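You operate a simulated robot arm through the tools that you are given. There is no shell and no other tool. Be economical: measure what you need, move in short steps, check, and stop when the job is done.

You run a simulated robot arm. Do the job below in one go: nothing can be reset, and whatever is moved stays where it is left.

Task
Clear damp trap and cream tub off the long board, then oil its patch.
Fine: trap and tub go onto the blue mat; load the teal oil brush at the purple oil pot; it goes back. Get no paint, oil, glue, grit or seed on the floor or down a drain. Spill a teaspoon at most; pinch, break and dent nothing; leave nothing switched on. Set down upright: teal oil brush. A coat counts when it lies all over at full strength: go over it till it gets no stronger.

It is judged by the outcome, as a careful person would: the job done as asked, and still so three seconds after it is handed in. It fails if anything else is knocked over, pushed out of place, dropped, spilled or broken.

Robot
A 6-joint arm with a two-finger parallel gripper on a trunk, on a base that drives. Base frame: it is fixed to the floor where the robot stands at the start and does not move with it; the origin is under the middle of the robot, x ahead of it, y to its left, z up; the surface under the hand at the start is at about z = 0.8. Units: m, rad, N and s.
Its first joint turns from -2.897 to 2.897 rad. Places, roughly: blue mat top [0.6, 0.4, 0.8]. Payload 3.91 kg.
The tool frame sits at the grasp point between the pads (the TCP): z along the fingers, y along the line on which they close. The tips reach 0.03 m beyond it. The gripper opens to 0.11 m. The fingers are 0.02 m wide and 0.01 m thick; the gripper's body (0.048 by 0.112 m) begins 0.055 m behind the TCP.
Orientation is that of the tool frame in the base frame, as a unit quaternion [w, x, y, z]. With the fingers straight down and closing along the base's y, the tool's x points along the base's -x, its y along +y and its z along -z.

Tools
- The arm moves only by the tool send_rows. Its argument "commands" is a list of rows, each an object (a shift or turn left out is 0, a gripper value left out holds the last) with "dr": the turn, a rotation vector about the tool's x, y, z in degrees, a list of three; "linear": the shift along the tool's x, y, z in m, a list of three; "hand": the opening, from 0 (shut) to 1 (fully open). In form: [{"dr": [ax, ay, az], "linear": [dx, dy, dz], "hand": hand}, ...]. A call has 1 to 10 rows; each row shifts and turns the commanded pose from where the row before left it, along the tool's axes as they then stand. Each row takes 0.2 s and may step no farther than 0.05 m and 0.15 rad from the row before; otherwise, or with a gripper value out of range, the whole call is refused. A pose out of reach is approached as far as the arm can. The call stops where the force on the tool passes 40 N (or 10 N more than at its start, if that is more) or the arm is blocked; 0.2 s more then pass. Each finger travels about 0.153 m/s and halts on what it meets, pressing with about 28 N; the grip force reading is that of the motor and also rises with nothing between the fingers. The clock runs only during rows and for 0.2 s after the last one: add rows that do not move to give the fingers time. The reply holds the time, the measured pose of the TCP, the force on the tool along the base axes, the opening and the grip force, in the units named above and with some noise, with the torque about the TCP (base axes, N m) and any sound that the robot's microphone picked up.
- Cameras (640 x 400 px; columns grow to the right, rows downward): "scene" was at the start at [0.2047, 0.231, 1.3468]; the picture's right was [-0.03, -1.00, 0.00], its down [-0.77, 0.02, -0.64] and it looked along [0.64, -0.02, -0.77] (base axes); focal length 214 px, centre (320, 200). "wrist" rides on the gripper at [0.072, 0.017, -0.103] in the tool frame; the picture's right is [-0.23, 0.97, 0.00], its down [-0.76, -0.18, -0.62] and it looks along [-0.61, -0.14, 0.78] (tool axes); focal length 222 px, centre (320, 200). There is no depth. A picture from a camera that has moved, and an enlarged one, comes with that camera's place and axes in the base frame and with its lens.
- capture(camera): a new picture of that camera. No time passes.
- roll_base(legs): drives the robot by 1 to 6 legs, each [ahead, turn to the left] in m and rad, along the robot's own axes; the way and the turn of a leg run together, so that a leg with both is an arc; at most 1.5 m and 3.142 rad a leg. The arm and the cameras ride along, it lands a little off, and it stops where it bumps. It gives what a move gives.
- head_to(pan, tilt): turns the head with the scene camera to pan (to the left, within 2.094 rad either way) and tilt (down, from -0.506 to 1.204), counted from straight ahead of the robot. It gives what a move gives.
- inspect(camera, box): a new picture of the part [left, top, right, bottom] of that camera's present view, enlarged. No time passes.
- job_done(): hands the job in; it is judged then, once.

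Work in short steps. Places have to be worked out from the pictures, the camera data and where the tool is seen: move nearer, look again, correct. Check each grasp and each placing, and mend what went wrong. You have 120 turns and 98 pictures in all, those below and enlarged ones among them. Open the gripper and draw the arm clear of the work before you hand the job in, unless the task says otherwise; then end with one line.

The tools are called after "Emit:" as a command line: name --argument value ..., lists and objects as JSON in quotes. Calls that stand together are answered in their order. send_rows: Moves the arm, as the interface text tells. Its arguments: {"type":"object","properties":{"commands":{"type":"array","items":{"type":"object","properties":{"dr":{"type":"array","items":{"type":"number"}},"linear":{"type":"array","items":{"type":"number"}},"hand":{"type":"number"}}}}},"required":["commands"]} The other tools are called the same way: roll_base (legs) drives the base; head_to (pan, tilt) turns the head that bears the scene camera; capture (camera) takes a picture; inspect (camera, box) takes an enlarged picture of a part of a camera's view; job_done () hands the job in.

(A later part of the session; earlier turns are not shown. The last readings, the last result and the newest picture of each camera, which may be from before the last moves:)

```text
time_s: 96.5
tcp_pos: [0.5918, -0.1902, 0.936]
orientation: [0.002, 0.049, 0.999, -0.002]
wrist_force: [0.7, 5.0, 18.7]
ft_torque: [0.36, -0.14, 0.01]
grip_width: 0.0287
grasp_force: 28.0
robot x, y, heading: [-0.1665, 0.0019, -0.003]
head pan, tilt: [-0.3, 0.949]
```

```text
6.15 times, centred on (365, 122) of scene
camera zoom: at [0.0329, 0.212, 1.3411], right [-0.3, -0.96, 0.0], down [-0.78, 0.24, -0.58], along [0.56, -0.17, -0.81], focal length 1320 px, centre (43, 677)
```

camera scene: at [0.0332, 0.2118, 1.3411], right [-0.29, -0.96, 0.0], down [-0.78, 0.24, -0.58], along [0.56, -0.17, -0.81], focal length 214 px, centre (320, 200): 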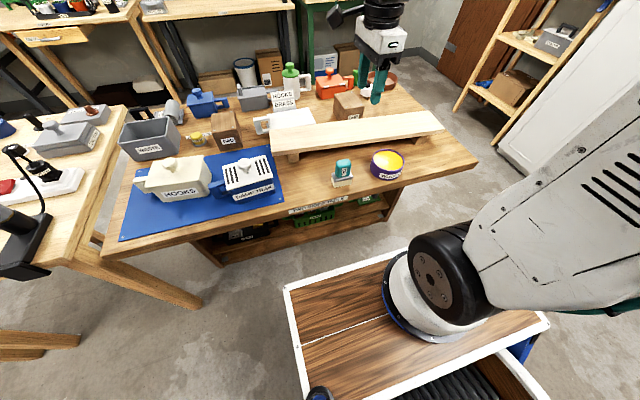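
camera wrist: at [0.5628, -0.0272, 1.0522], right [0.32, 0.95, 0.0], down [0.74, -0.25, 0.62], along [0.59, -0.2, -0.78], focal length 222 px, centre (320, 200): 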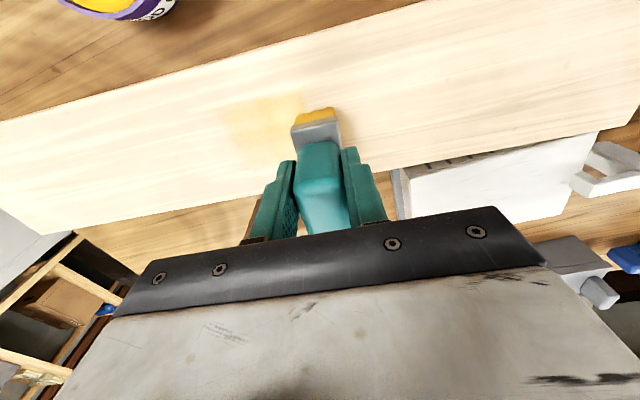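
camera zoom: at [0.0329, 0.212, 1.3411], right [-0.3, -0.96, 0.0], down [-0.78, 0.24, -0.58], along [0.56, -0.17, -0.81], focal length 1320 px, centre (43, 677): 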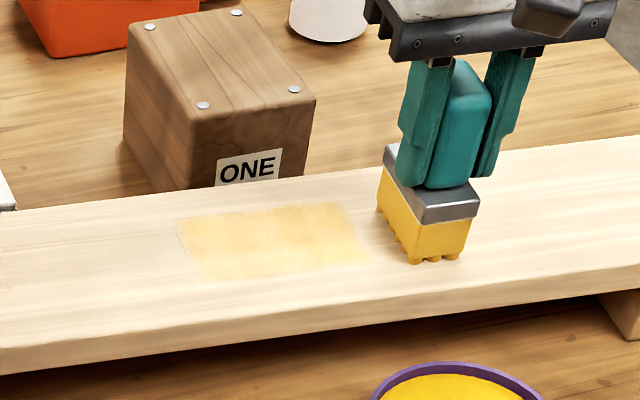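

The front edge of the patch is real (no colour beyond it). I shift 4 cm toward the back and stroke left to test the back edge.

Emit:
send_rows --commands '[{"linear": [-0.02, 0, -0.0003]}, {"linear": [-0.02, 0, 0]}, {"linear": [0, 0.02, -0.0002]}, {"linear": [0, 0.02, -0.0002]}, {"linear": [0, 0.02, -0.0002]}, {"linear": [0, 0.02, -0.0002]}, {"linear": [0, 0.02, -0.0002]}, {"linear": [0, 0.02, 0]}, {"linear": [0, 0.02, 0]}]'

Emit:
inspect --camera "scene" --box '[315, 90, 415, 155]'

```text
time_s: 98.5
tcp_pos: [0.6474, -0.056, 0.9382]
orientation: [0.001, 0.048, 0.999, -0.001]
wrist_force: [-0.9, 0.0, -0.3]
ft_torque: [0.01, -0.01, -0.01]
grip_width: 0.0286
grasp_force: 28.0
robot x, y, heading: [-0.1631, -0.0018, 0.001]
head pan, tilt: [-0.3, 0.949]
```

```text
6.15 times, centred on (365, 122) of scene
camera zoom: at [0.0335, 0.2115, 1.3411], right [-0.3, -0.96, 0.0], down [-0.78, 0.24, -0.58], along [0.56, -0.17, -0.81], focal length 1320 px, centre (43, 677)
```

zoom: 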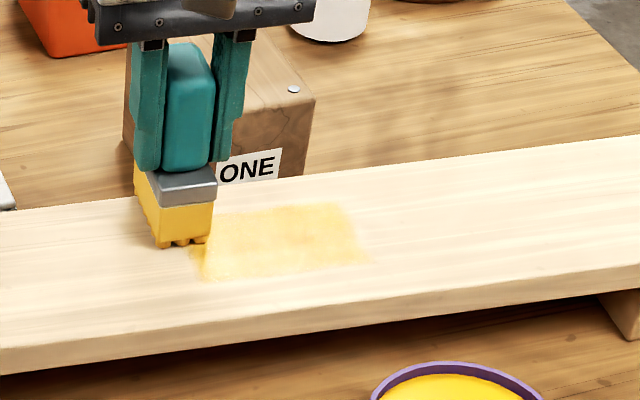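

Contact was lost near the end. I lower 1 mm at a time to regain it on the back lane.

Emit:
send_rows --commands '[{"linear": [0, 0, 0.0012]}, {}]'

Emit:
send_rows --commands '[{"linear": [0, 0, 0.0008]}, {}]'

```text
time_s: 99.1
tcp_pos: [0.6472, -0.056, 0.9364]
orientation: [0.002, 0.049, 0.999, -0.002]
wrist_force: [-0.5, -1.0, 3.7]
ft_torque: [0.0, -0.14, -0.04]
grip_width: 0.0288
grasp_force: 28.2
robot x, y, heading: [-0.1632, -0.0009, 0.002]
head pan, tilt: [-0.3, 0.949]
```

```text
time_s: 99.7
tcp_pos: [0.6471, -0.0575, 0.9363]
orientation: [0.003, 0.048, 0.999, -0.001]
wrist_force: [-2.1, 1.6, 13.5]
ft_torque: [0.17, 0.0, 0.0]
grip_width: 0.029
grasp_force: 28.0
robot x, y, heading: [-0.1653, 0.004, 0.0]
head pan, tilt: [-0.3, 0.949]
```

Emit:
send_rows --commands '[{"linear": [0, -0.02, 0.0]}, {"linear": [0, -0.02, 0.0001]}, {"linear": [0, -0.02, 0.0001]}, {"linear": [0, -0.02, 0.0002]}, {"linear": [0, -0.02, 0.0002]}, {"linear": [0, -0.02, 0.0002]}, {"linear": [0, -0.02, 0.0]}]'

Emit:
inspect --camera "scene" --box '[315, 90, 415, 155]'

```text
time_s: 101.3
tcp_pos: [0.6343, -0.1945, 0.9355]
orientation: [0.002, 0.047, 0.999, -0.002]
wrist_force: [0.7, 6.6, 21.5]
ft_torque: [0.39, -0.17, 0.0]
grip_width: 0.0285
grasp_force: 27.5
robot x, y, heading: [-0.1608, 0.0022, -0.001]
head pan, tilt: [-0.3, 0.949]
```

```text
6.15 times, centred on (365, 122) of scene
camera zoom: at [0.0326, 0.2122, 1.3411], right [-0.29, -0.96, 0.0], down [-0.78, 0.24, -0.58], along [0.56, -0.17, -0.81], focal length 1320 px, centre (43, 677)
```

zoom: 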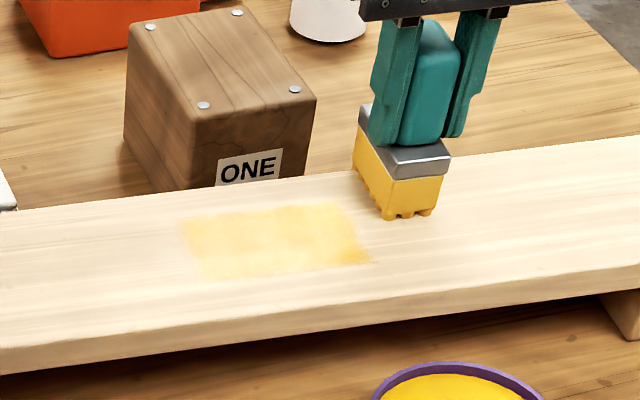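

Back edge confirmed too: the patch is ≈0.10×0.055 m, and a centred lane covers it. Colour is uneven, so I do more centred strokes.

Emit:
send_rows --commands '[{"linear": [0.013, 0, 0]}, {"linear": [0, 0.02, -0.0001]}, {"linear": [0, 0.02, -0.0002]}, {"linear": [0, 0.02, -0.0002]}, {"linear": [0, 0.02, -0.0001]}, {"linear": [0, 0.02, -0.0001]}, {"linear": [0, 0.02, 0]}, {"linear": [0, 0.02, 0]}]'

Emit:
inspect --camera "scene" --box '[315, 90, 415, 155]'

```text
time_s: 103.1
tcp_pos: [0.6339, -0.0551, 0.9337]
orientation: [0.002, 0.048, 0.999, -0.002]
wrist_force: [-0.9, -5.0, 20.4]
ft_torque: [-0.19, 0.09, 0.02]
grip_width: 0.0288
grasp_force: 27.7
robot x, y, heading: [-0.1633, 0.0016, -0.002]
head pan, tilt: [-0.3, 0.949]
```

```text
6.15 times, centred on (365, 122) of scene
camera zoom: at [0.0328, 0.2115, 1.3412], right [-0.3, -0.96, 0.0], down [-0.78, 0.24, -0.58], along [0.56, -0.17, -0.81], focal length 1320 px, centre (43, 677)
```

zoom: 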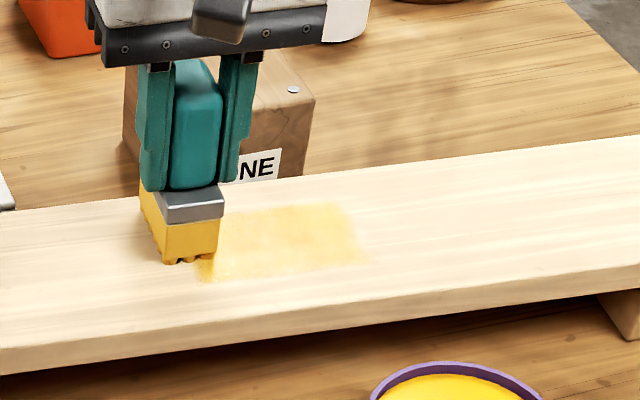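

The colour deepens only slowly, possibly because the brush is drying. I reload at the pot.

Emit:
send_rows --commands '[{"linear": [0, 0, -0.03]}, {"linear": [0, 0, -0.03]}, {"linear": [0.0327, -0.0216, 0]}, {"linear": [0.0327, -0.0216, 0]}, {"linear": [0.0327, -0.0216, 0]}, {"linear": [0.0327, -0.0216, 0]}, {"linear": [0.0327, -0.0216, 0]}, {}]'

Emit:
inspect --camera "scene" --box '[325, 90, 445, 195]'

```text
time_s: 104.9
tcp_pos: [0.4598, -0.1462, 0.9971]
orientation: [0.0, 0.049, 0.999, -0.001]
wrist_force: [0.0, 0.4, 0.3]
ft_torque: [-0.03, 0.0, 0.02]
grip_width: 0.0285
grasp_force: 27.7
robot x, y, heading: [-0.1618, 0.0007, -0.001]
head pan, tilt: [-0.3, 0.949]
```

```text
3.81 times, centred on (385, 142) of scene
camera zoom: at [0.0335, 0.2116, 1.3411], right [-0.3, -0.96, 0.0], down [-0.78, 0.24, -0.58], along [0.56, -0.17, -0.81], focal length 817 px, centre (72, 419)
```

zoom: 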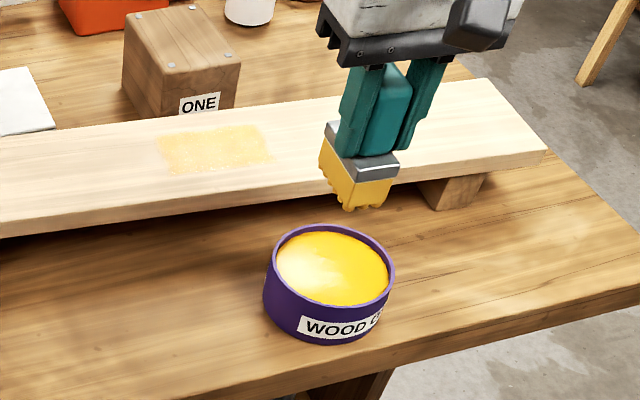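

Above the pot again; lowering into the oil with small last steps.

Emit:
send_rows --commands '[{"linear": [0, 0, 0.03]}, {"linear": [0, 0, 0.03]}, {"linear": [0, 0, 0.012]}, {"linear": [0, 0, 0.003]}, {}]'

Emit:
send_rows --commands '[{"linear": [0, 0, 0.002]}, {}]'

```text
time_s: 106.1
tcp_pos: [0.4615, -0.1459, 0.9191]
orientation: [0.002, 0.048, 0.999, -0.002]
wrist_force: [-0.5, -0.9, -1.0]
ft_torque: [0.0, 0.0, 0.01]
grip_width: 0.0286
grasp_force: 28.3
robot x, y, heading: [-0.1661, 0.0019, -0.003]
head pan, tilt: [-0.3, 0.949]
```

```text
time_s: 106.7
tcp_pos: [0.4623, -0.1474, 0.9172]
orientation: [0.001, 0.048, 0.999, -0.001]
wrist_force: [-0.9, -0.7, -1.1]
ft_torque: [-0.02, 0.0, 0.0]
grip_width: 0.0282
grasp_force: 27.7
robot x, y, heading: [-0.163, -0.0016, -0.002]
head pan, tilt: [-0.3, 0.949]
```

Emit:
send_rows --commands '[{"linear": [0, 0, 0.0015]}, {}]'

Emit:
send_rows --commands '[{"linear": [0, 0, 0.0015]}, {}]'

Emit:
inspect --camera "scene" --box '[340, 120, 440, 190]'

```text
time_s: 107.3
tcp_pos: [0.4608, -0.1458, 0.9167]
orientation: [0.001, 0.048, 0.999, -0.002]
wrist_force: [-0.2, -0.3, -0.7]
ft_torque: [0.0, -0.01, 0.01]
grip_width: 0.0285
grasp_force: 28.3
robot x, y, heading: [-0.1621, 0.001, 0.002]
head pan, tilt: [-0.3, 0.949]
```

```text
time_s: 107.9
tcp_pos: [0.4622, -0.146, 0.9159]
orientation: [0.001, 0.048, 0.999, -0.002]
wrist_force: [0.6, 0.4, -0.2]
ft_torque: [0.02, 0.0, 0.02]
grip_width: 0.0286
grasp_force: 28.1
robot x, y, heading: [-0.1659, 0.0011, 0.0]
head pan, tilt: [-0.3, 0.949]
```

```text
5.71 times, centred on (390, 155) of scene
camera zoom: at [0.0334, 0.2116, 1.3411], right [-0.3, -0.96, 0.0], down [-0.78, 0.24, -0.58], along [0.56, -0.17, -0.81], focal length 1226 px, centre (-80, 457)
```

zoom: 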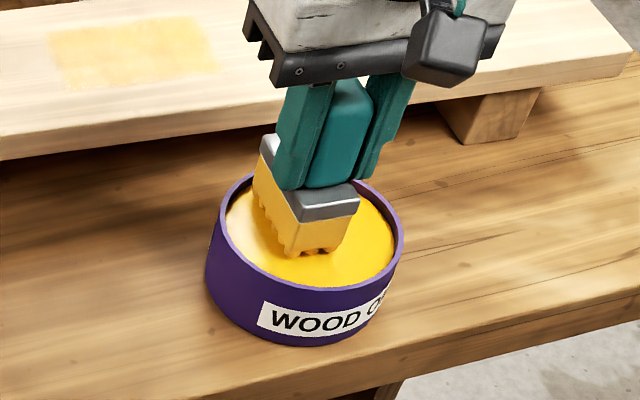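

The bristles look paler, so a reload was due. A bit lower until contact.

Emit:
send_rows --commands '[{"linear": [0, 0, 0.0015]}, {}]'

Emit:
send_rows --commands '[{"linear": [0, 0, 0.0012]}, {}]'

```text
time_s: 108.5
tcp_pos: [0.4616, -0.146, 0.9129]
orientation: [0.001, 0.048, 0.999, -0.001]
wrist_force: [-1.4, 1.1, -1.4]
ft_torque: [0.02, 0.04, 0.01]
grip_width: 0.0285
grasp_force: 28.1
robot x, y, heading: [-0.1621, -0.0003, -0.003]
head pan, tilt: [-0.3, 0.949]
```

```text
time_s: 109.1
tcp_pos: [0.4625, -0.1468, 0.913]
orientation: [0.001, 0.049, 0.999, -0.001]
wrist_force: [0.3, -0.2, -0.6]
ft_torque: [-0.01, 0.01, 0.01]
grip_width: 0.0288
grasp_force: 27.9
robot x, y, heading: [-0.1641, -0.0016, 0.003]
head pan, tilt: [-0.3, 0.949]
```

Emit:
send_rows --commands '[{"linear": [0, 0, 0.0015]}, {}]'

Emit:
send_rows --commands '[{"linear": [0, 0, 0.0015]}, {}]'

Emit:
inspect --camera "scene" --box '[340, 120, 440, 190]'

```text
time_s: 109.7
tcp_pos: [0.4608, -0.1462, 0.9122]
orientation: [0.002, 0.048, 0.999, -0.002]
wrist_force: [-0.1, -0.4, 2.6]
ft_torque: [0.01, 0.01, 0.0]
grip_width: 0.0287
grasp_force: 28.0
robot x, y, heading: [-0.1617, -0.0022, 0.0]
head pan, tilt: [-0.3, 0.949]
```

```text
time_s: 110.3
tcp_pos: [0.461, -0.1466, 0.9119]
orientation: [0.002, 0.048, 0.999, -0.002]
wrist_force: [-5.4, 5.4, 26.4]
ft_torque: [0.46, 0.41, 0.0]
grip_width: 0.0287
grasp_force: 28.1
robot x, y, heading: [-0.1625, 0.001, 0.004]
head pan, tilt: [-0.3, 0.949]
```

```text
5.71 times, centred on (390, 155) of scene
camera zoom: at [0.0324, 0.2121, 1.3412], right [-0.3, -0.96, 0.0], down [-0.78, 0.24, -0.58], along [0.56, -0.17, -0.81], focal length 1226 px, centre (-80, 457)
```

zoom: 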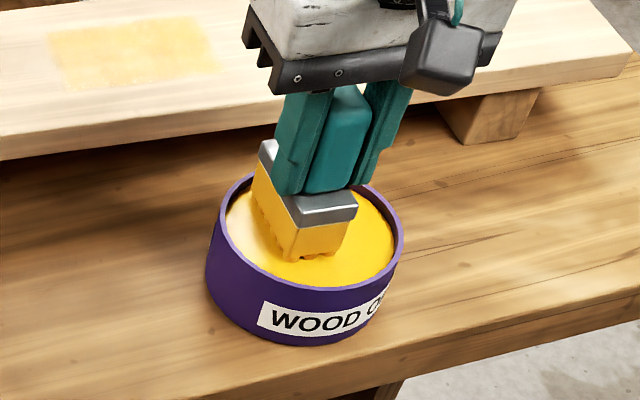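

Reloaded. I hold briefly, lift, and go back to the right side of the patch in the centred lane.

Emit:
send_rows --commands '[{}, {"linear": [0, 0, -0.02]}, {}, {}, {"linear": [0, 0, -0.03]}, {"linear": [0, 0, -0.03]}, {"linear": [-0.041, -0.0046, 0]}, {"linear": [-0.041, -0.0046, 0]}, {"linear": [-0.041, -0.0046, 0]}, {"linear": [-0.042, -0.0046, 0]}]'

Emit:
send_rows --commands '[{"linear": [0, 0, 0.03]}, {"linear": [0, 0, 0.02]}, {"linear": [0, 0, 0.003]}, {}]'

```text
time_s: 112.5
tcp_pos: [0.6212, -0.1818, 0.9922]
orientation: [0.002, 0.049, 0.999, -0.002]
wrist_force: [-0.1, -0.4, 0.2]
ft_torque: [0.0, 0.02, 0.02]
grip_width: 0.0285
grasp_force: 27.9
robot x, y, heading: [-0.1608, -0.0001, 0.003]
head pan, tilt: [-0.3, 0.949]
```

```text
time_s: 113.5
tcp_pos: [0.6233, -0.1813, 0.9383]
orientation: [0.001, 0.048, 0.999, -0.001]
wrist_force: [-0.5, -0.2, 0.0]
ft_torque: [-0.02, -0.01, 0.03]
grip_width: 0.0287
grasp_force: 28.1
robot x, y, heading: [-0.1645, 0.0011, 0.002]
head pan, tilt: [-0.3, 0.949]
```

Emit:
send_rows --commands '[{"linear": [0, 0, 0.003]}, {"linear": [0, 0, 0.001]}, {}]'

Emit:
send_rows --commands '[{"linear": [0, 0, 0.001]}, {}]'

Emit:
send_rows --commands '[{"linear": [0, 0, 0.001]}, {}]'

```text
time_s: 114.3
tcp_pos: [0.6223, -0.1811, 0.9347]
orientation: [0.003, 0.048, 0.999, -0.002]
wrist_force: [-1.2, 0.8, 17.0]
ft_torque: [0.14, 0.24, 0.03]
grip_width: 0.0288
grasp_force: 27.6
robot x, y, heading: [-0.1637, 0.0029, -0.0]
head pan, tilt: [-0.3, 0.949]
```

```text
time_s: 114.9
tcp_pos: [0.6241, -0.1802, 0.9345]
orientation: [0.002, 0.048, 0.999, -0.002]
wrist_force: [-4.0, -5.2, 28.9]
ft_torque: [-0.17, 0.4, -0.02]
grip_width: 0.0285
grasp_force: 28.0
robot x, y, heading: [-0.1626, 0.0001, -0.002]
head pan, tilt: [-0.3, 0.949]
```

```text
time_s: 115.3
tcp_pos: [0.624, -0.18, 0.9349]
orientation: [0.004, 0.048, 0.999, -0.001]
wrist_force: [-2.4, 0.8, 13.1]
ft_torque: [0.18, 0.42, 0.02]
grip_width: 0.0286
grasp_force: 28.2
robot x, y, heading: [-0.1645, -0.0037, 0.001]
head pan, tilt: [-0.3, 0.949]
stopped in row 2: the force on the tool passed its limit at 41 N (the readings are from after the stop); the commanded pose is now the measured one
```

Contact with ~13 N held. I stroke left and then right over the patch.

Emit:
send_rows --commands '[{"linear": [0, 0.02, -0.0001]}, {"linear": [0, 0.02, -0.0001]}, {"linear": [0, 0.02, -0.0001]}, {"linear": [0, 0.02, -0.0001]}, {"linear": [0, 0.02, -0.0001]}, {"linear": [0, 0.02, -0.0001]}, {"linear": [0, 0.02, 0]}]'

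```text
time_s: 116.9
tcp_pos: [0.6373, -0.0441, 0.9345]
orientation: [0.004, 0.048, 0.999, -0.002]
wrist_force: [-0.7, -7.6, 28.7]
ft_torque: [-0.29, 0.45, 0.08]
grip_width: 0.0285
grasp_force: 27.7
robot x, y, heading: [-0.1655, 0.0022, -0.001]
head pan, tilt: [-0.3, 0.949]
```

Good firm contact (29 N at the end). Ease 0.7 mm and stroke back.

Emit:
send_rows --commands '[{"linear": [0, 0, -0.0007]}, {"linear": [0, -0.02, 0.0001]}, {"linear": [0, -0.02, 0.0001]}, {"linear": [0, -0.02, 0.0001]}, {"linear": [0, -0.02, 0.0001]}, {"linear": [0, -0.02, 0.0001]}, {"linear": [0, -0.02, 0.0001]}, {"linear": [0, -0.02, 0.0]}]'

Emit:
inspect --camera "scene" --box '[315, 90, 415, 155]'

```text
time_s: 118.7
tcp_pos: [0.6234, -0.1797, 0.9345]
orientation: [0.004, 0.048, 0.999, -0.002]
wrist_force: [0.2, 7.5, 28.9]
ft_torque: [0.61, 0.22, -0.06]
grip_width: 0.0288
grasp_force: 27.8
robot x, y, heading: [-0.1613, -0.0003, 0.003]
head pan, tilt: [-0.3, 0.949]
```

```text
6.15 times, centred on (365, 122) of scene
camera zoom: at [0.0325, 0.2121, 1.3412], right [-0.3, -0.96, 0.0], down [-0.78, 0.24, -0.58], along [0.56, -0.17, -0.81], focal length 1320 px, centre (43, 677)
```

zoom: 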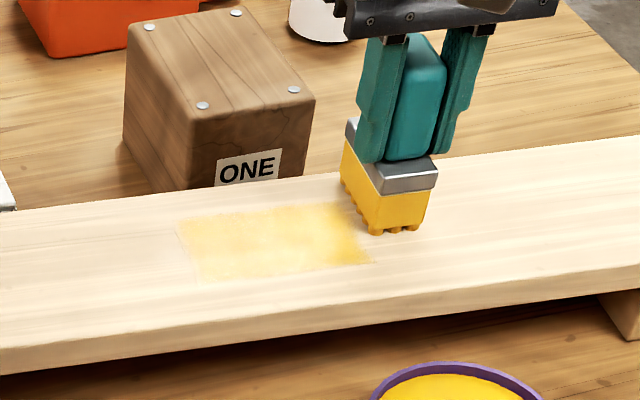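

The coat is visibly deeper. I continue: one stroke left shifted 1 cm to the front, then back shifted to the rear.

Emit:
send_rows --commands '[{"linear": [0.01, 0, -0.0006]}, {"linear": [0, 0.02, -0.0001]}, {"linear": [0, 0.02, -0.0001]}, {"linear": [0, 0.02, -0.0001]}, {"linear": [0, 0.02, -0.0001]}, {"linear": [0, 0.02, -0.0001]}, {"linear": [0, 0.02, -0.0001]}, {"linear": [0, 0.02, 0]}]'

```text
time_s: 120.5
tcp_pos: [0.6286, -0.0396, 0.9354]
orientation: [0.003, 0.048, 0.999, -0.002]
wrist_force: [0.0, -4.9, 21.1]
ft_torque: [-0.18, 0.16, 0.05]
grip_width: 0.0285
grasp_force: 28.0
robot x, y, heading: [-0.1651, -0.0031, 0.002]
head pan, tilt: [-0.3, 0.949]
```

Emit:
send_rows --commands '[{"linear": [-0.018, 0, -0.0002]}, {"linear": [0, -0.02, 0.0001]}, {"linear": [0, -0.02, 0.0001]}, {"linear": [0, -0.02, 0.0001]}, {"linear": [0, -0.02, 0.0001]}, {"linear": [0, -0.02, 0.0001]}, {"linear": [0, -0.02, 0.0001]}, {"linear": [0, -0.02, 0.0]}]'

Emit:
inspect --camera "scene" --box '[315, 90, 415, 155]'

```text
time_s: 122.3
tcp_pos: [0.6342, -0.1802, 0.9353]
orientation: [0.002, 0.049, 0.999, -0.002]
wrist_force: [0.3, -0.3, 0.2]
ft_torque: [-0.01, 0.0, 0.02]
grip_width: 0.0284
grasp_force: 27.9
robot x, y, heading: [-0.1649, 0.0012, 0.0]
head pan, tilt: [-0.3, 0.949]
```

```text
6.15 times, centred on (365, 122) of scene
camera zoom: at [0.0335, 0.2116, 1.3411], right [-0.3, -0.96, 0.0], down [-0.78, 0.24, -0.58], along [0.56, -0.17, -0.81], focal length 1320 px, centre (43, 677)
```

zoom: 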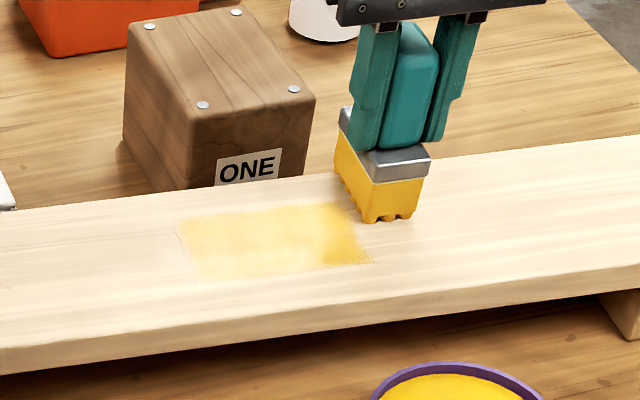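

Contact lost on the rear lane's return; I lower ~1.2 mm and stroke left there.

Emit:
send_rows --commands '[{"linear": [0, 0, 0.0012]}, {}]'

Emit:
send_rows --commands '[{"linear": [0, 0, 0.0006]}, {}]'

```text
time_s: 122.9
tcp_pos: [0.6334, -0.181, 0.935]
orientation: [0.004, 0.047, 0.999, -0.002]
wrist_force: [1.0, 1.0, 4.4]
ft_torque: [0.09, 0.06, 0.0]
grip_width: 0.0286
grasp_force: 27.7
robot x, y, heading: [-0.1657, 0.0027, 0.0]
head pan, tilt: [-0.3, 0.949]
```

```text
time_s: 123.5
tcp_pos: [0.6341, -0.182, 0.9346]
orientation: [0.004, 0.048, 0.999, -0.002]
wrist_force: [3.9, 0.9, 16.6]
ft_torque: [0.2, 0.0, -0.02]
grip_width: 0.0286
grasp_force: 27.7
robot x, y, heading: [-0.1643, -0.0005, 0.003]
head pan, tilt: [-0.3, 0.949]
```

Emit:
send_rows --commands '[{"linear": [0, 0.02, -0.0001]}, {"linear": [0, 0.02, -0.0001]}, {"linear": [0, 0.02, -0.0001]}, {"linear": [0, 0.02, -0.0001]}, {"linear": [0, 0.02, -0.0001]}, {"linear": [0, 0.02, 0]}, {"linear": [0, 0.02, 0]}]'

Emit:
send_rows --commands '[{"linear": [0.012, 0, -0.0004]}, {"linear": [0, -0.02, 0.0001]}, {"linear": [0, -0.02, 0.0001]}, {"linear": [0, -0.02, 0.0001]}, {"linear": [0, -0.02, 0.0002]}, {"linear": [0, -0.02, 0.0002]}, {"linear": [0, -0.02, 0.0001]}, {"linear": [0, -0.02, 0.0]}]'

Emit:
inspect --camera "scene" --box '[315, 90, 415, 155]'

```text
time_s: 125.1
tcp_pos: [0.6446, -0.0405, 0.9336]
orientation: [0.002, 0.048, 0.999, -0.002]
wrist_force: [-1.2, -4.6, 21.0]
ft_torque: [-0.14, 0.0, 0.0]
grip_width: 0.0285
grasp_force: 27.8
robot x, y, heading: [-0.1639, -0.0002, 0.003]
head pan, tilt: [-0.3, 0.949]
```

```text
time_s: 126.6
tcp_pos: [0.6251, -0.1461, 0.9342]
orientation: [0.004, 0.047, 0.999, -0.002]
wrist_force: [-1.9, -1.5, 10.9]
ft_torque: [-0.05, 0.37, 0.04]
grip_width: 0.0288
grasp_force: 28.0
robot x, y, heading: [-0.1663, -0.0004, 0.002]
head pan, tilt: [-0.3, 0.949]
stopped in row 7: the force on the tool passed its limit at 41 N (the readings are from after the stop); the commanded pose is now the measured one
```

```text
6.15 times, centred on (365, 122) of scene
camera zoom: at [0.0331, 0.2115, 1.3412], right [-0.3, -0.96, 0.0], down [-0.78, 0.24, -0.58], along [0.56, -0.17, -0.81], focal length 1320 px, centre (43, 677)
```

zoom: 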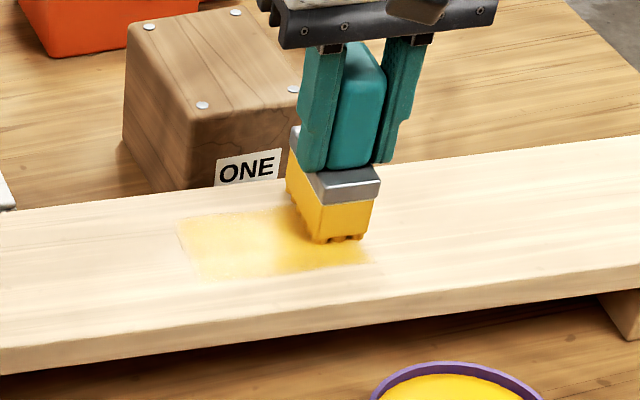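

Coat is building. I finish this stroke to the right and keep going back and forth.

Emit:
send_rows --commands '[{"linear": [0, -0.02, -0.0002]}, {"linear": [0, -0.02, 0]}, {"linear": [0, 0.02, 0]}, {"linear": [0, 0.02, 0]}, {"linear": [0, 0.02, 0]}, {"linear": [0, 0.02, -0.0001]}, {"linear": [0, 0.02, -0.0001]}, {"linear": [0, 0.02, -0.0001]}, {"linear": [0, 0.02, 0]}]'

Emit:
send_rows --commands '[{"linear": [0, 0, -0.0004]}, {"linear": [0, -0.02, 0.0]}, {"linear": [0, -0.02, 0.0]}, {"linear": [0, -0.02, 0.0001]}, {"linear": [0, -0.02, 0.0001]}, {"linear": [0, -0.02, 0.0001]}, {"linear": [0, -0.02, 0.0001]}, {"linear": [0, -0.02, 0.0]}]'

Emit:
inspect --camera "scene" --box '[315, 90, 415, 155]'

```text
time_s: 128.6
tcp_pos: [0.6341, -0.0448, 0.9351]
orientation: [0.004, 0.048, 0.999, -0.002]
wrist_force: [-1.0, -7.4, 28.6]
ft_torque: [-0.32, 0.36, 0.08]
grip_width: 0.0284
grasp_force: 28.3
robot x, y, heading: [-0.1616, -0.0008, 0.001]
head pan, tilt: [-0.3, 0.949]
```

```text
time_s: 130.4
tcp_pos: [0.6217, -0.1849, 0.9343]
orientation: [0.004, 0.047, 0.999, -0.002]
wrist_force: [1.0, 9.7, 26.9]
ft_torque: [0.66, 0.13, -0.03]
grip_width: 0.0287
grasp_force: 28.0
robot x, y, heading: [-0.1672, -0.0041, -0.002]
head pan, tilt: [-0.3, 0.949]
```

```text
6.15 times, centred on (365, 122) of scene
camera zoom: at [0.0325, 0.2121, 1.3411], right [-0.3, -0.96, 0.0], down [-0.78, 0.24, -0.58], along [0.56, -0.17, -0.81], focal length 1320 px, centre (43, 677)
```

zoom: 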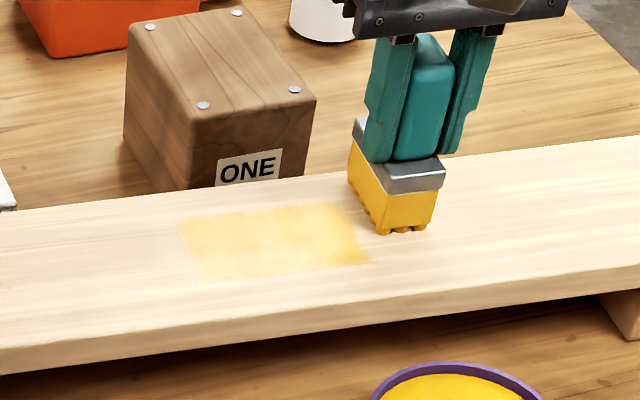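

Similar to the previous picture, with firm contact throughout. Two more passes at slightly different lane offsets for the edges.

Emit:
send_rows --commands '[{"linear": [0.012, 0, -0.0004]}, {"linear": [0, 0.02, 0]}, {"linear": [0, 0.02, 0]}, {"linear": [0, 0.02, 0]}, {"linear": [0, 0.02, -0.0001]}, {"linear": [0, 0.02, -0.0001]}, {"linear": [0, 0.02, -0.0001]}, {"linear": [0, 0.02, 0]}]'

Emit:
send_rows --commands '[{"linear": [0, 0, -0.0003]}, {"linear": [0, -0.02, 0.0]}, {"linear": [0, -0.02, 0.0]}, {"linear": [0, -0.02, 0.0001]}, {"linear": [0, -0.02, 0.0001]}, {"linear": [0, -0.02, 0.0001]}, {"linear": [0, -0.02, 0.0001]}, {"linear": [0, -0.02, 0.0]}]'

```text
time_s: 132.2
tcp_pos: [0.6211, -0.045, 0.9347]
orientation: [0.004, 0.048, 0.999, -0.003]
wrist_force: [-1.5, -9.7, 33.4]
ft_torque: [-0.39, 0.26, 0.06]
grip_width: 0.0286
grasp_force: 27.4
robot x, y, heading: [-0.1652, -0.004, 0.002]
head pan, tilt: [-0.3, 0.949]
```

```text
time_s: 134.0
tcp_pos: [0.6091, -0.1837, 0.9342]
orientation: [0.004, 0.047, 0.999, -0.002]
wrist_force: [1.6, 9.9, 33.8]
ft_torque: [0.73, -0.03, 0.0]
grip_width: 0.0286
grasp_force: 27.9
robot x, y, heading: [-0.1648, -0.0031, -0.0]
head pan, tilt: [-0.3, 0.949]
```

Now the rear lane, eased a little, left and back.

Emit:
send_rows --commands '[{"linear": [-0.024, 0, -0.0007]}, {"linear": [0, 0.02, 0]}, {"linear": [0, 0.02, 0]}, {"linear": [0, 0.02, 0]}, {"linear": [0, 0.02, -0.0001]}, {"linear": [0, 0.02, -0.0001]}, {"linear": [0, 0.02, -0.0001]}, {"linear": [0, 0.02, 0]}]'

Emit:
send_rows --commands '[{"linear": [0, 0, -0.0001]}, {"linear": [0, -0.02, 0.0]}, {"linear": [0, -0.02, 0.0]}, {"linear": [0, -0.02, 0.0001]}, {"linear": [0, -0.02, 0.0001]}, {"linear": [0, -0.02, 0.0001]}, {"linear": [0, -0.02, 0.0001]}, {"linear": [0, -0.02, 0.0]}, {"linear": [0, -0.02, 0.0]}]'

Emit:
inspect --camera "scene" --box '[315, 90, 415, 155]'

```text
time_s: 135.8
tcp_pos: [0.6458, -0.0479, 0.9356]
orientation: [0.004, 0.048, 0.999, -0.002]
wrist_force: [0.2, -0.2, -0.6]
ft_torque: [0.01, 0.02, 0.02]
grip_width: 0.0284
grasp_force: 28.0
robot x, y, heading: [-0.1631, 0.0021, -0.002]
head pan, tilt: [-0.3, 0.949]
```

```text
time_s: 137.8
tcp_pos: [0.6309, -0.2033, 0.9347]
orientation: [0.003, 0.048, 0.999, -0.002]
wrist_force: [-0.1, 0.4, -0.6]
ft_torque: [0.04, 0.01, -0.01]
grip_width: 0.0285
grasp_force: 28.1
robot x, y, heading: [-0.1663, -0.0013, 0.001]
head pan, tilt: [-0.3, 0.949]
```

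```text
6.15 times, centred on (365, 122) of scene
camera zoom: at [0.0334, 0.2117, 1.3411], right [-0.29, -0.96, 0.0], down [-0.78, 0.24, -0.58], along [0.56, -0.17, -0.81], focal length 1320 px, centre (43, 677)
```

zoom: 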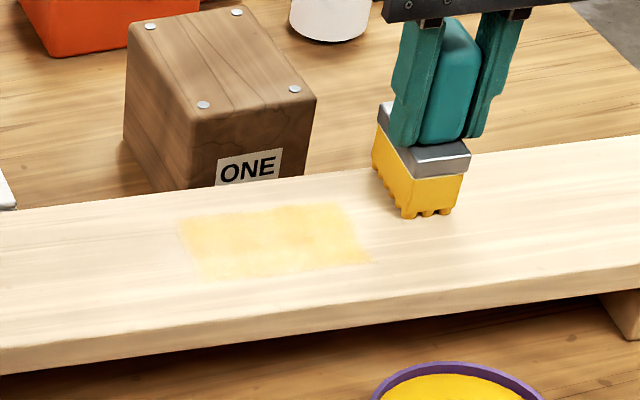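

Rear lane missed contact. I check the coat's evenness closely with the wrist camera.

Emit:
inspect --camera "wrist" --box '[290, 40, 450, 140]'

```text
4.00 times, centred on (370, 90) of wrist
camera zoom: at [0.56, -0.18, 1.0388], right [0.32, 0.95, 0.0], down [0.74, -0.25, 0.63], along [0.6, -0.2, -0.78], focal length 888 px, centre (120, 640)
```

zoom: 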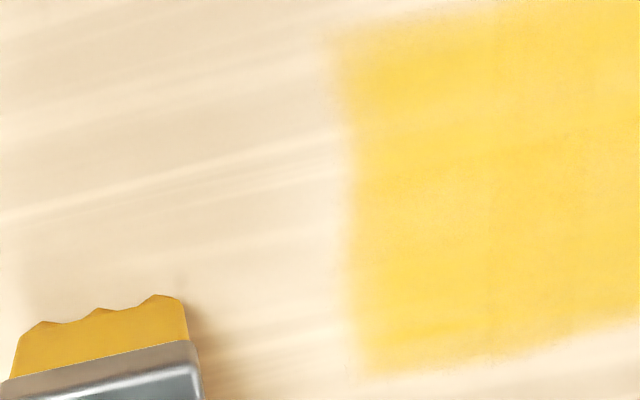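

The wrist camera shows a rich, fairly even yellow with a distinct outline. I view the full patch.

Emit:
inspect --camera "wrist" --box '[350, 0, 550, 125]'

```text
3.20 times, centred on (450, 62) of wrist
camera zoom: at [0.56, -0.18, 1.0388], right [0.32, 0.95, 0.0], down [0.74, -0.25, 0.63], along [0.6, -0.2, -0.78], focal length 711 px, centre (-96, 640)
```

zoom: 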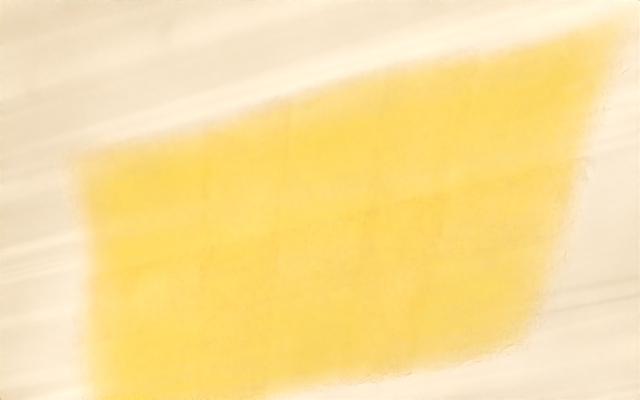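

Nearly even; the left end is a touch paler. I do more centred strokes, extending further left, then compare this same view.

Emit:
send_rows --commands '[{"linear": [0.01, 0, 0.0008]}, {}]'

Emit:
send_rows --commands '[{"linear": [0, 0, 0.0006]}, {}]'

```text
time_s: 138.4
tcp_pos: [0.6218, -0.2047, 0.9367]
orientation: [0.003, 0.047, 0.999, -0.002]
wrist_force: [-0.5, -0.4, -1.1]
ft_torque: [-0.03, 0.02, 0.03]
grip_width: 0.0287
grasp_force: 28.0
robot x, y, heading: [-0.1591, -0.0026, 0.007]
head pan, tilt: [-0.3, 0.949]
```

```text
time_s: 139.0
tcp_pos: [0.621, -0.2038, 0.9342]
orientation: [0.005, 0.048, 0.999, -0.002]
wrist_force: [0.9, -1.4, 15.3]
ft_torque: [0.03, 0.32, 0.01]
grip_width: 0.0286
grasp_force: 27.7
robot x, y, heading: [-0.1632, 0.0048, -0.001]
head pan, tilt: [-0.3, 0.949]
```

Emit:
send_rows --commands '[{"linear": [0, 0.02, 0]}, {"linear": [0, 0.02, 0]}, {"linear": [0, 0.02, 0]}, {"linear": [0, 0.02, -0.0001]}, {"linear": [0, 0.02, -0.0001]}, {"linear": [0, 0.02, -0.0001]}, {"linear": [0, 0.02, -0.0001]}, {"linear": [0, 0.02, -0.0001]}, {"linear": [0, 0.01, -0.0001]}]'

Emit:
send_rows --commands '[{"linear": [0, 0, -0.0003]}, {"linear": [0, -0.02, 0.0]}, {"linear": [0, -0.02, 0.0]}, {"linear": [0, -0.02, 0.0001]}, {"linear": [0, -0.02, 0.0001]}, {"linear": [0, -0.02, 0.0001]}, {"linear": [0, -0.02, 0.0001]}, {"linear": [0, -0.02, 0.0]}, {"linear": [0, -0.02, 0.0]}, {"linear": [0, -0.01, 0.0]}]'

Emit:
inspect --camera "wrist" --box '[350, 0, 550, 125]'

```text
time_s: 141.0
tcp_pos: [0.6369, -0.0348, 0.9354]
orientation: [0.004, 0.048, 0.999, -0.003]
wrist_force: [-2.4, -5.5, 22.3]
ft_torque: [-0.25, 0.27, 0.03]
grip_width: 0.0284
grasp_force: 27.6
robot x, y, heading: [-0.1625, -0.0012, 0.001]
head pan, tilt: [-0.3, 0.949]
```

```text
time_s: 143.2
tcp_pos: [0.6207, -0.2055, 0.9348]
orientation: [0.005, 0.048, 0.999, -0.001]
wrist_force: [0.0, 3.8, 12.0]
ft_torque: [0.36, 0.15, -0.05]
grip_width: 0.0285
grasp_force: 28.2
robot x, y, heading: [-0.1603, -0.0004, -0.002]
head pan, tilt: [-0.3, 0.949]
```

```text
3.20 times, centred on (450, 62) of wrist
camera zoom: at [0.55, -0.1813, 1.0385], right [0.32, 0.95, 0.0], down [0.74, -0.25, 0.63], along [0.6, -0.2, -0.78], focal length 711 px, centre (-96, 640)
```

zoom: 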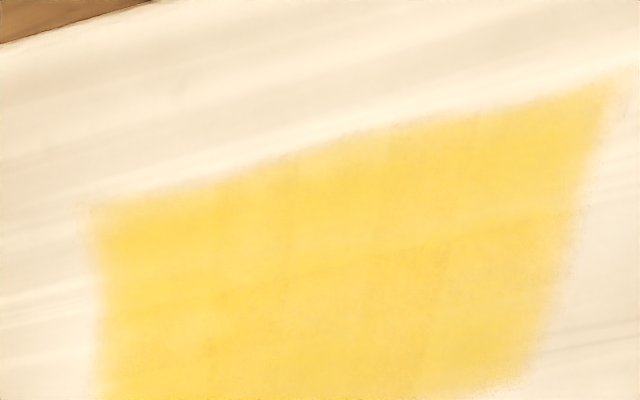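

Little change from the last pass, suggesting saturation or a spent brush. I reload once more to be sure.

Emit:
send_rows --commands '[{"linear": [0, 0, -0.03]}, {"linear": [0, 0, -0.03]}, {"linear": [0.0412, 0.0109, 0]}, {"linear": [0.0412, 0.0109, 0]}, {"linear": [0.0412, 0.0109, 0]}, {"linear": [0.0412, 0.0109, 0]}, {}]'

Emit:
send_rows --commands '[{"linear": [0, 0, 0.03]}, {"linear": [0, 0, 0.03]}, {"linear": [0, 0, 0.016]}, {"linear": [0, 0, 0.003]}, {}]'

Emit:
send_rows --commands '[{"linear": [0, 0, 0.0012]}, {}]'

```text
time_s: 144.8
tcp_pos: [0.4621, -0.1433, 0.9938]
orientation: [0.003, 0.048, 0.999, -0.002]
wrist_force: [0.1, -0.5, -1.0]
ft_torque: [-0.02, 0.0, 0.02]
grip_width: 0.0284
grasp_force: 28.5
robot x, y, heading: [-0.1643, -0.0027, -0.001]
head pan, tilt: [-0.3, 0.949]
```

```text
time_s: 146.1
tcp_pos: [0.4621, -0.1456, 0.9177]
orientation: [0.007, 0.049, 0.999, -0.002]
wrist_force: [-4.1, 0.0, 14.8]
ft_torque: [0.15, -0.36, 0.0]
grip_width: 0.0287
grasp_force: 28.2
robot x, y, heading: [-0.1641, 0.0008, -0.002]
head pan, tilt: [-0.3, 0.949]
stopped in row 5: the force on the tool passed its limit at 41 N (the readings are from after the stop); the commanded pose is now the measured one
```

```text
time_s: 146.6
tcp_pos: [0.4635, -0.1463, 0.9171]
orientation: [0.008, 0.048, 0.999, -0.003]
wrist_force: [-3.9, 0.3, 15.7]
ft_torque: [0.26, -0.48, 0.07]
grip_width: 0.0288
grasp_force: 27.9
robot x, y, heading: [-0.1633, -0.0003, 0.002]
head pan, tilt: [-0.3, 0.949]
stopped in row 2: the force on the tool passed its limit at 42 N (the readings are from after the stop); the commanded pose is now the measured one
```

Firm contact with the oil. I check the pot hasn't shifted, then lift.

Emit:
send_rows --commands '[{"linear": [0, 0, -0.002]}, {"linear": [0, 0, -0.015]}, {}, {}, {}, {"linear": [0, 0, -0.03]}, {"linear": [0, 0, -0.03]}, {}]'

Emit:
inspect --camera "scene" --box '[325, 90, 445, 195]'

```text
time_s: 148.3
tcp_pos: [0.4631, -0.1452, 0.9944]
orientation: [0.008, 0.047, 0.999, -0.001]
wrist_force: [0.3, 0.4, -1.3]
ft_torque: [0.01, 0.0, -0.01]
grip_width: 0.0286
grasp_force: 27.9
robot x, y, heading: [-0.1622, -0.0004, 0.003]
head pan, tilt: [-0.3, 0.949]
```

```text
3.81 times, centred on (385, 142) of scene
camera zoom: at [0.0332, 0.2116, 1.3411], right [-0.29, -0.96, 0.0], down [-0.78, 0.24, -0.58], along [0.56, -0.17, -0.81], focal length 817 px, centre (72, 419)
```

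zoom: 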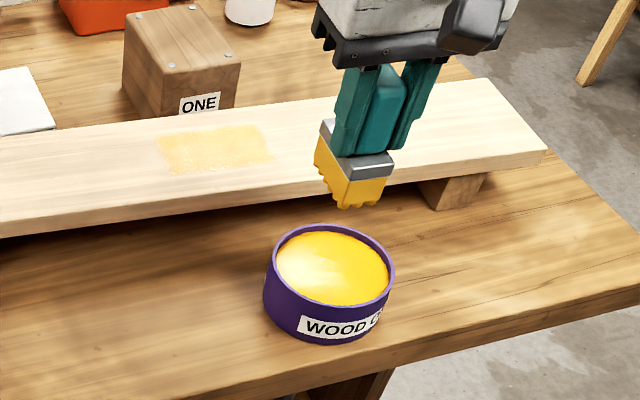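

Pot is unmoved and there are no drips. I correct a slight 0.9° tilt, return to the patch's right side and lower to contact.

Emit:
send_rows --commands '[{"dr": [0, 0.9, 0]}, {"linear": [-0.041, -0.0075, 0]}, {"linear": [-0.041, -0.0075, 0]}, {"linear": [-0.041, -0.0075, 0]}, {"linear": [-0.041, -0.0075, 0]}, {}, {"linear": [0, 0, 0.03]}, {"linear": [0, 0, 0.018]}, {}]'

Emit:
send_rows --commands '[{"linear": [0, 0, 0.004]}, {}]'

Emit:
send_rows --commands '[{"linear": [0, 0, 0.002]}, {}]'

Emit:
send_rows --commands '[{"linear": [0, 0, 0.001]}, {}]'

```text
time_s: 150.3
tcp_pos: [0.6219, -0.1906, 0.9452]
orientation: [0.0, 0.047, 0.999, -0.002]
wrist_force: [-0.8, -0.1, -1.7]
ft_torque: [-0.02, 0.03, 0.01]
grip_width: 0.0285
grasp_force: 27.8
robot x, y, heading: [-0.1656, -0.0005, -0.0]
head pan, tilt: [-0.3, 0.949]
```

```text
time_s: 150.9
tcp_pos: [0.6217, -0.1913, 0.9396]
orientation: [0.0, 0.047, 0.999, -0.002]
wrist_force: [-0.3, 0.2, 0.2]
ft_torque: [0.02, 0.02, 0.0]
grip_width: 0.0285
grasp_force: 28.1
robot x, y, heading: [-0.1618, -0.0001, 0.0]
head pan, tilt: [-0.3, 0.949]
```

```text
time_s: 151.6
tcp_pos: [0.6231, -0.1917, 0.938]
orientation: [-0.001, 0.047, 0.999, -0.001]
wrist_force: [0.3, 0.2, -0.9]
ft_torque: [-0.02, 0.0, 0.01]
grip_width: 0.0286
grasp_force: 28.6
robot x, y, heading: [-0.1594, -0.0001, 0.0]
head pan, tilt: [-0.3, 0.949]
```

```text
time_s: 152.2
tcp_pos: [0.6236, -0.1913, 0.9384]
orientation: [0.0, 0.047, 0.999, -0.001]
wrist_force: [0.0, -0.1, 0.1]
ft_torque: [0.01, 0.03, -0.02]
grip_width: 0.0286
grasp_force: 27.9
robot x, y, heading: [-0.1644, 0.0, -0.0]
head pan, tilt: [-0.3, 0.949]
```

Emit:
send_rows --commands '[{"linear": [0, 0, 0.001]}, {}]'

Emit:
send_rows --commands '[{"linear": [0, 0, 0.0008]}, {}]'

Emit:
send_rows --commands '[{"linear": [0, 0, 0.0006]}, {}]'

```text
time_s: 152.8
tcp_pos: [0.624, -0.1905, 0.9359]
orientation: [0.0, 0.047, 0.999, -0.002]
wrist_force: [0.5, -0.2, -1.0]
ft_torque: [0.01, -0.01, -0.01]
grip_width: 0.0288
grasp_force: 28.1
robot x, y, heading: [-0.1649, -0.0032, 0.004]
head pan, tilt: [-0.3, 0.949]
```

```text
time_s: 153.3
tcp_pos: [0.6233, -0.1911, 0.934]
orientation: [0.0, 0.046, 0.999, -0.002]
wrist_force: [-0.2, -0.8, 1.9]
ft_torque: [0.05, 0.09, 0.02]
grip_width: 0.0285
grasp_force: 27.9
robot x, y, heading: [-0.1618, 0.0019, 0.003]
head pan, tilt: [-0.3, 0.949]
```

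```text
time_s: 153.9
tcp_pos: [0.624, -0.1918, 0.9349]
orientation: [0.0, 0.047, 0.999, -0.001]
wrist_force: [-2.6, -0.7, 5.2]
ft_torque: [0.11, 0.26, 0.04]
grip_width: 0.0284
grasp_force: 27.9
robot x, y, heading: [-0.1668, -0.0015, -0.003]
head pan, tilt: [-0.3, 0.949]
```

Light contact. I press 0.8 mm more, then stroke left and back over the patch.

Emit:
send_rows --commands '[{"linear": [0, 0, 0.0008]}, {"linear": [0, 0.02, 0]}, {"linear": [0, 0.02, 0]}, {"linear": [0, 0.02, 0]}, {"linear": [0, 0.02, -0.0001]}, {"linear": [0, 0.02, -0.0001]}, {"linear": [0, 0.02, -0.0001]}, {"linear": [0, 0.02, -0.0001]}, {"linear": [0, 0.015, -0.0001]}]'

Emit:
send_rows --commands '[{"linear": [0, 0, -0.0001]}, {"linear": [0, -0.02, 0.0]}, {"linear": [0, -0.02, 0.0]}, {"linear": [0, -0.02, 0.0001]}, {"linear": [0, -0.02, 0.0001]}, {"linear": [0, -0.02, 0.0001]}, {"linear": [0, -0.02, 0.0001]}, {"linear": [0, -0.02, 0.0]}, {"linear": [0, -0.02, 0.0]}]'

Emit:
inspect --camera "wrist" --box '[350, 0, 550, 125]'

```text
time_s: 155.9
tcp_pos: [0.6374, -0.035, 0.9357]
orientation: [-0.001, 0.048, 0.999, -0.002]
wrist_force: [-0.8, -1.6, 6.6]
ft_torque: [-0.01, -0.07, -0.01]
grip_width: 0.0286
grasp_force: 28.3
robot x, y, heading: [-0.163, -0.001, -0.006]
head pan, tilt: [-0.3, 0.949]
```

```text
time_s: 157.9
tcp_pos: [0.6217, -0.1943, 0.9348]
orientation: [-0.001, 0.047, 0.999, -0.003]
wrist_force: [0.5, 4.4, 17.0]
ft_torque: [0.44, 0.09, -0.04]
grip_width: 0.0286
grasp_force: 27.8
robot x, y, heading: [-0.1613, 0.0037, 0.001]
head pan, tilt: [-0.3, 0.949]
```

```text
3.20 times, centred on (450, 62) of wrist
camera zoom: at [0.5519, -0.1694, 1.0391], right [0.32, 0.95, 0.0], down [0.74, -0.25, 0.62], along [0.59, -0.2, -0.78], focal length 711 px, centre (-96, 640)
```

zoom: 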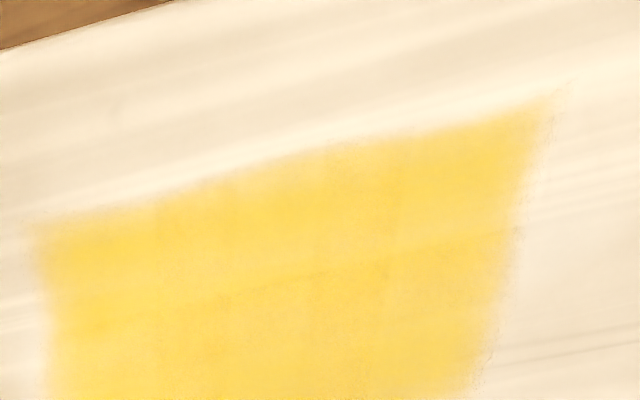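

The left end caught up with the rest. Another cycle: front-shifted stroke left, then rear-shifted stroke right.

Emit:
send_rows --commands '[{"linear": [0.01, 0, -0.0002]}, {"linear": [0, 0.02, 0]}, {"linear": [0, 0.02, 0]}, {"linear": [0, 0.02, 0]}, {"linear": [0, 0.02, -0.0001]}, {"linear": [0, 0.02, -0.0001]}, {"linear": [0, 0.02, -0.0001]}, {"linear": [0, 0.02, 0]}, {"linear": [0, 0.015, 0]}]'

Emit:
send_rows --commands '[{"linear": [-0.02, 0, 0.0002]}, {}]'

```text
time_s: 159.9
tcp_pos: [0.6271, -0.0401, 0.9353]
orientation: [0.0, 0.047, 0.999, -0.001]
wrist_force: [-0.3, -0.3, -0.3]
ft_torque: [0.03, 0.04, -0.01]
grip_width: 0.0289
grasp_force: 28.1
robot x, y, heading: [-0.164, -0.0029, 0.002]
head pan, tilt: [-0.3, 0.949]
```

```text
time_s: 160.6
tcp_pos: [0.6465, -0.0431, 0.9352]
orientation: [-0.001, 0.047, 0.999, -0.001]
wrist_force: [-1.8, 1.9, 6.0]
ft_torque: [0.25, 0.19, 0.03]
grip_width: 0.0286
grasp_force: 28.1
robot x, y, heading: [-0.1641, -0.0007, 0.001]
head pan, tilt: [-0.3, 0.949]
```

Rear lane has contact (6 N). I stroke right, slightly pressing, then return with a front shift and more pressure.

Emit:
send_rows --commands '[{"linear": [0, -0.02, 0.0003]}, {"linear": [0, -0.02, 0.0001]}, {"linear": [0, -0.02, 0.0001]}, {"linear": [0, -0.02, 0.0001]}, {"linear": [0, -0.02, 0.0001]}, {"linear": [0, -0.02, 0.0001]}, {"linear": [0, -0.02, 0.0]}, {"linear": [0, -0.02, 0.0]}]'

Emit:
send_rows --commands '[{"linear": [0.02, 0, 0]}, {"linear": [0, 0.02, 0]}, {"linear": [0, 0.02, 0]}, {"linear": [0, 0.02, 0]}, {"linear": [0, 0.02, -0.0001]}, {"linear": [0, 0.02, -0.0001]}, {"linear": [0, 0.02, -0.0001]}, {"linear": [0, 0.02, 0]}, {"linear": [0, 0.015, 0]}]'

```text
time_s: 162.3
tcp_pos: [0.6309, -0.2024, 0.9345]
orientation: [0.0, 0.047, 0.999, -0.003]
wrist_force: [0.1, 7.4, 27.0]
ft_torque: [0.57, -0.18, 0.07]
grip_width: 0.0287
grasp_force: 28.1
robot x, y, heading: [-0.1627, 0.0007, -0.001]
head pan, tilt: [-0.3, 0.949]
```

```text
time_s: 164.3
tcp_pos: [0.6261, -0.0457, 0.9334]
orientation: [-0.001, 0.047, 0.999, -0.002]
wrist_force: [-1.2, -9.6, 31.9]
ft_torque: [-0.41, -0.06, -0.04]
grip_width: 0.0285
grasp_force: 27.9
robot x, y, heading: [-0.1625, 0.0011, 0.001]
head pan, tilt: [-0.3, 0.949]
```

Good pressure both ways. One more centred stroke back to the right, then compare.

Emit:
send_rows --commands '[{"linear": [-0.01, 0, -0.0006]}, {"linear": [0, -0.02, 0.0]}, {"linear": [0, -0.02, 0.0]}, {"linear": [0, -0.02, 0.0001]}, {"linear": [0, -0.02, 0.0001]}, {"linear": [0, -0.02, 0.0001]}, {"linear": [0, -0.02, 0.0001]}, {"linear": [0, -0.02, 0.0]}, {"linear": [0, -0.015, 0.0]}]'

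Emit:
inspect --camera "wrist" --box '[350, 0, 550, 125]'

```text
time_s: 166.3
tcp_pos: [0.6203, -0.2025, 0.9351]
orientation: [-0.002, 0.047, 0.999, -0.003]
wrist_force: [0.5, 2.5, 7.3]
ft_torque: [0.21, -0.27, 0.1]
grip_width: 0.0288
grasp_force: 28.6
robot x, y, heading: [-0.1624, -0.0025, 0.0]
head pan, tilt: [-0.3, 0.949]
```

```text
3.20 times, centred on (450, 62) of wrist
camera zoom: at [0.5507, -0.1776, 1.0392], right [0.32, 0.95, 0.0], down [0.74, -0.25, 0.62], along [0.59, -0.2, -0.78], focal length 711 px, centre (-96, 640)
```

zoom: 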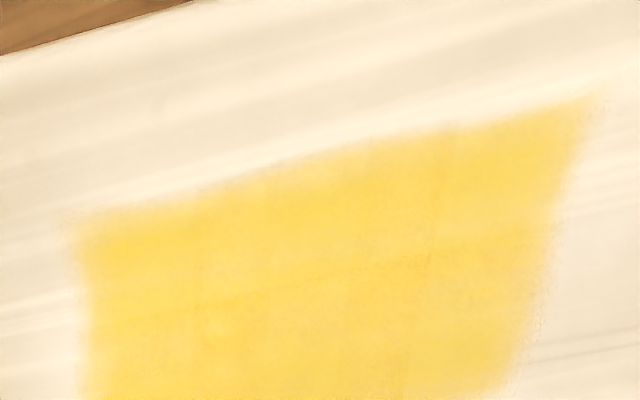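

No stronger than before: the coat is saturated and even. I lift and take a full view of the patch, including its rear edge.

Emit:
send_rows --commands '[{"linear": [0, 0, -0.03]}, {"linear": [0, 0, -0.04]}, {"linear": [-0.02, 0, 0]}, {}]'

Emit:
inspect --camera "wrist" --box '[300, 30, 500, 155]'

```text
time_s: 167.3
tcp_pos: [0.6421, -0.2033, 1.0064]
orientation: [-0.001, 0.047, 0.999, -0.002]
wrist_force: [-0.5, 0.2, -1.2]
ft_torque: [0.03, 0.0, -0.04]
grip_width: 0.0287
grasp_force: 28.1
robot x, y, heading: [-0.1649, 0.0014, -0.005]
head pan, tilt: [-0.3, 0.949]
```

```text
3.20 times, centred on (400, 92) of wrist
camera zoom: at [0.5724, -0.1782, 1.1098], right [0.32, 0.95, 0.0], down [0.74, -0.25, 0.62], along [0.59, -0.2, -0.78], focal length 711 px, centre (64, 544)
```

zoom: 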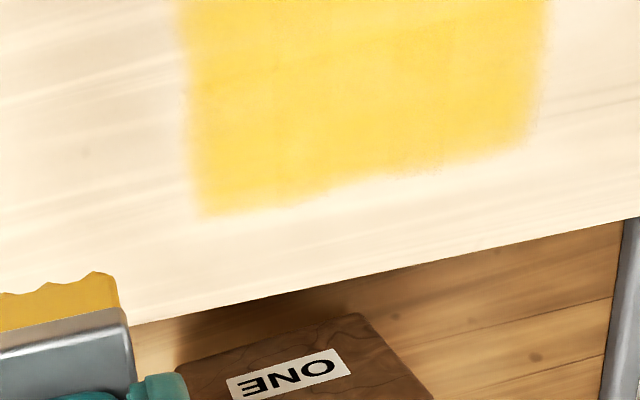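

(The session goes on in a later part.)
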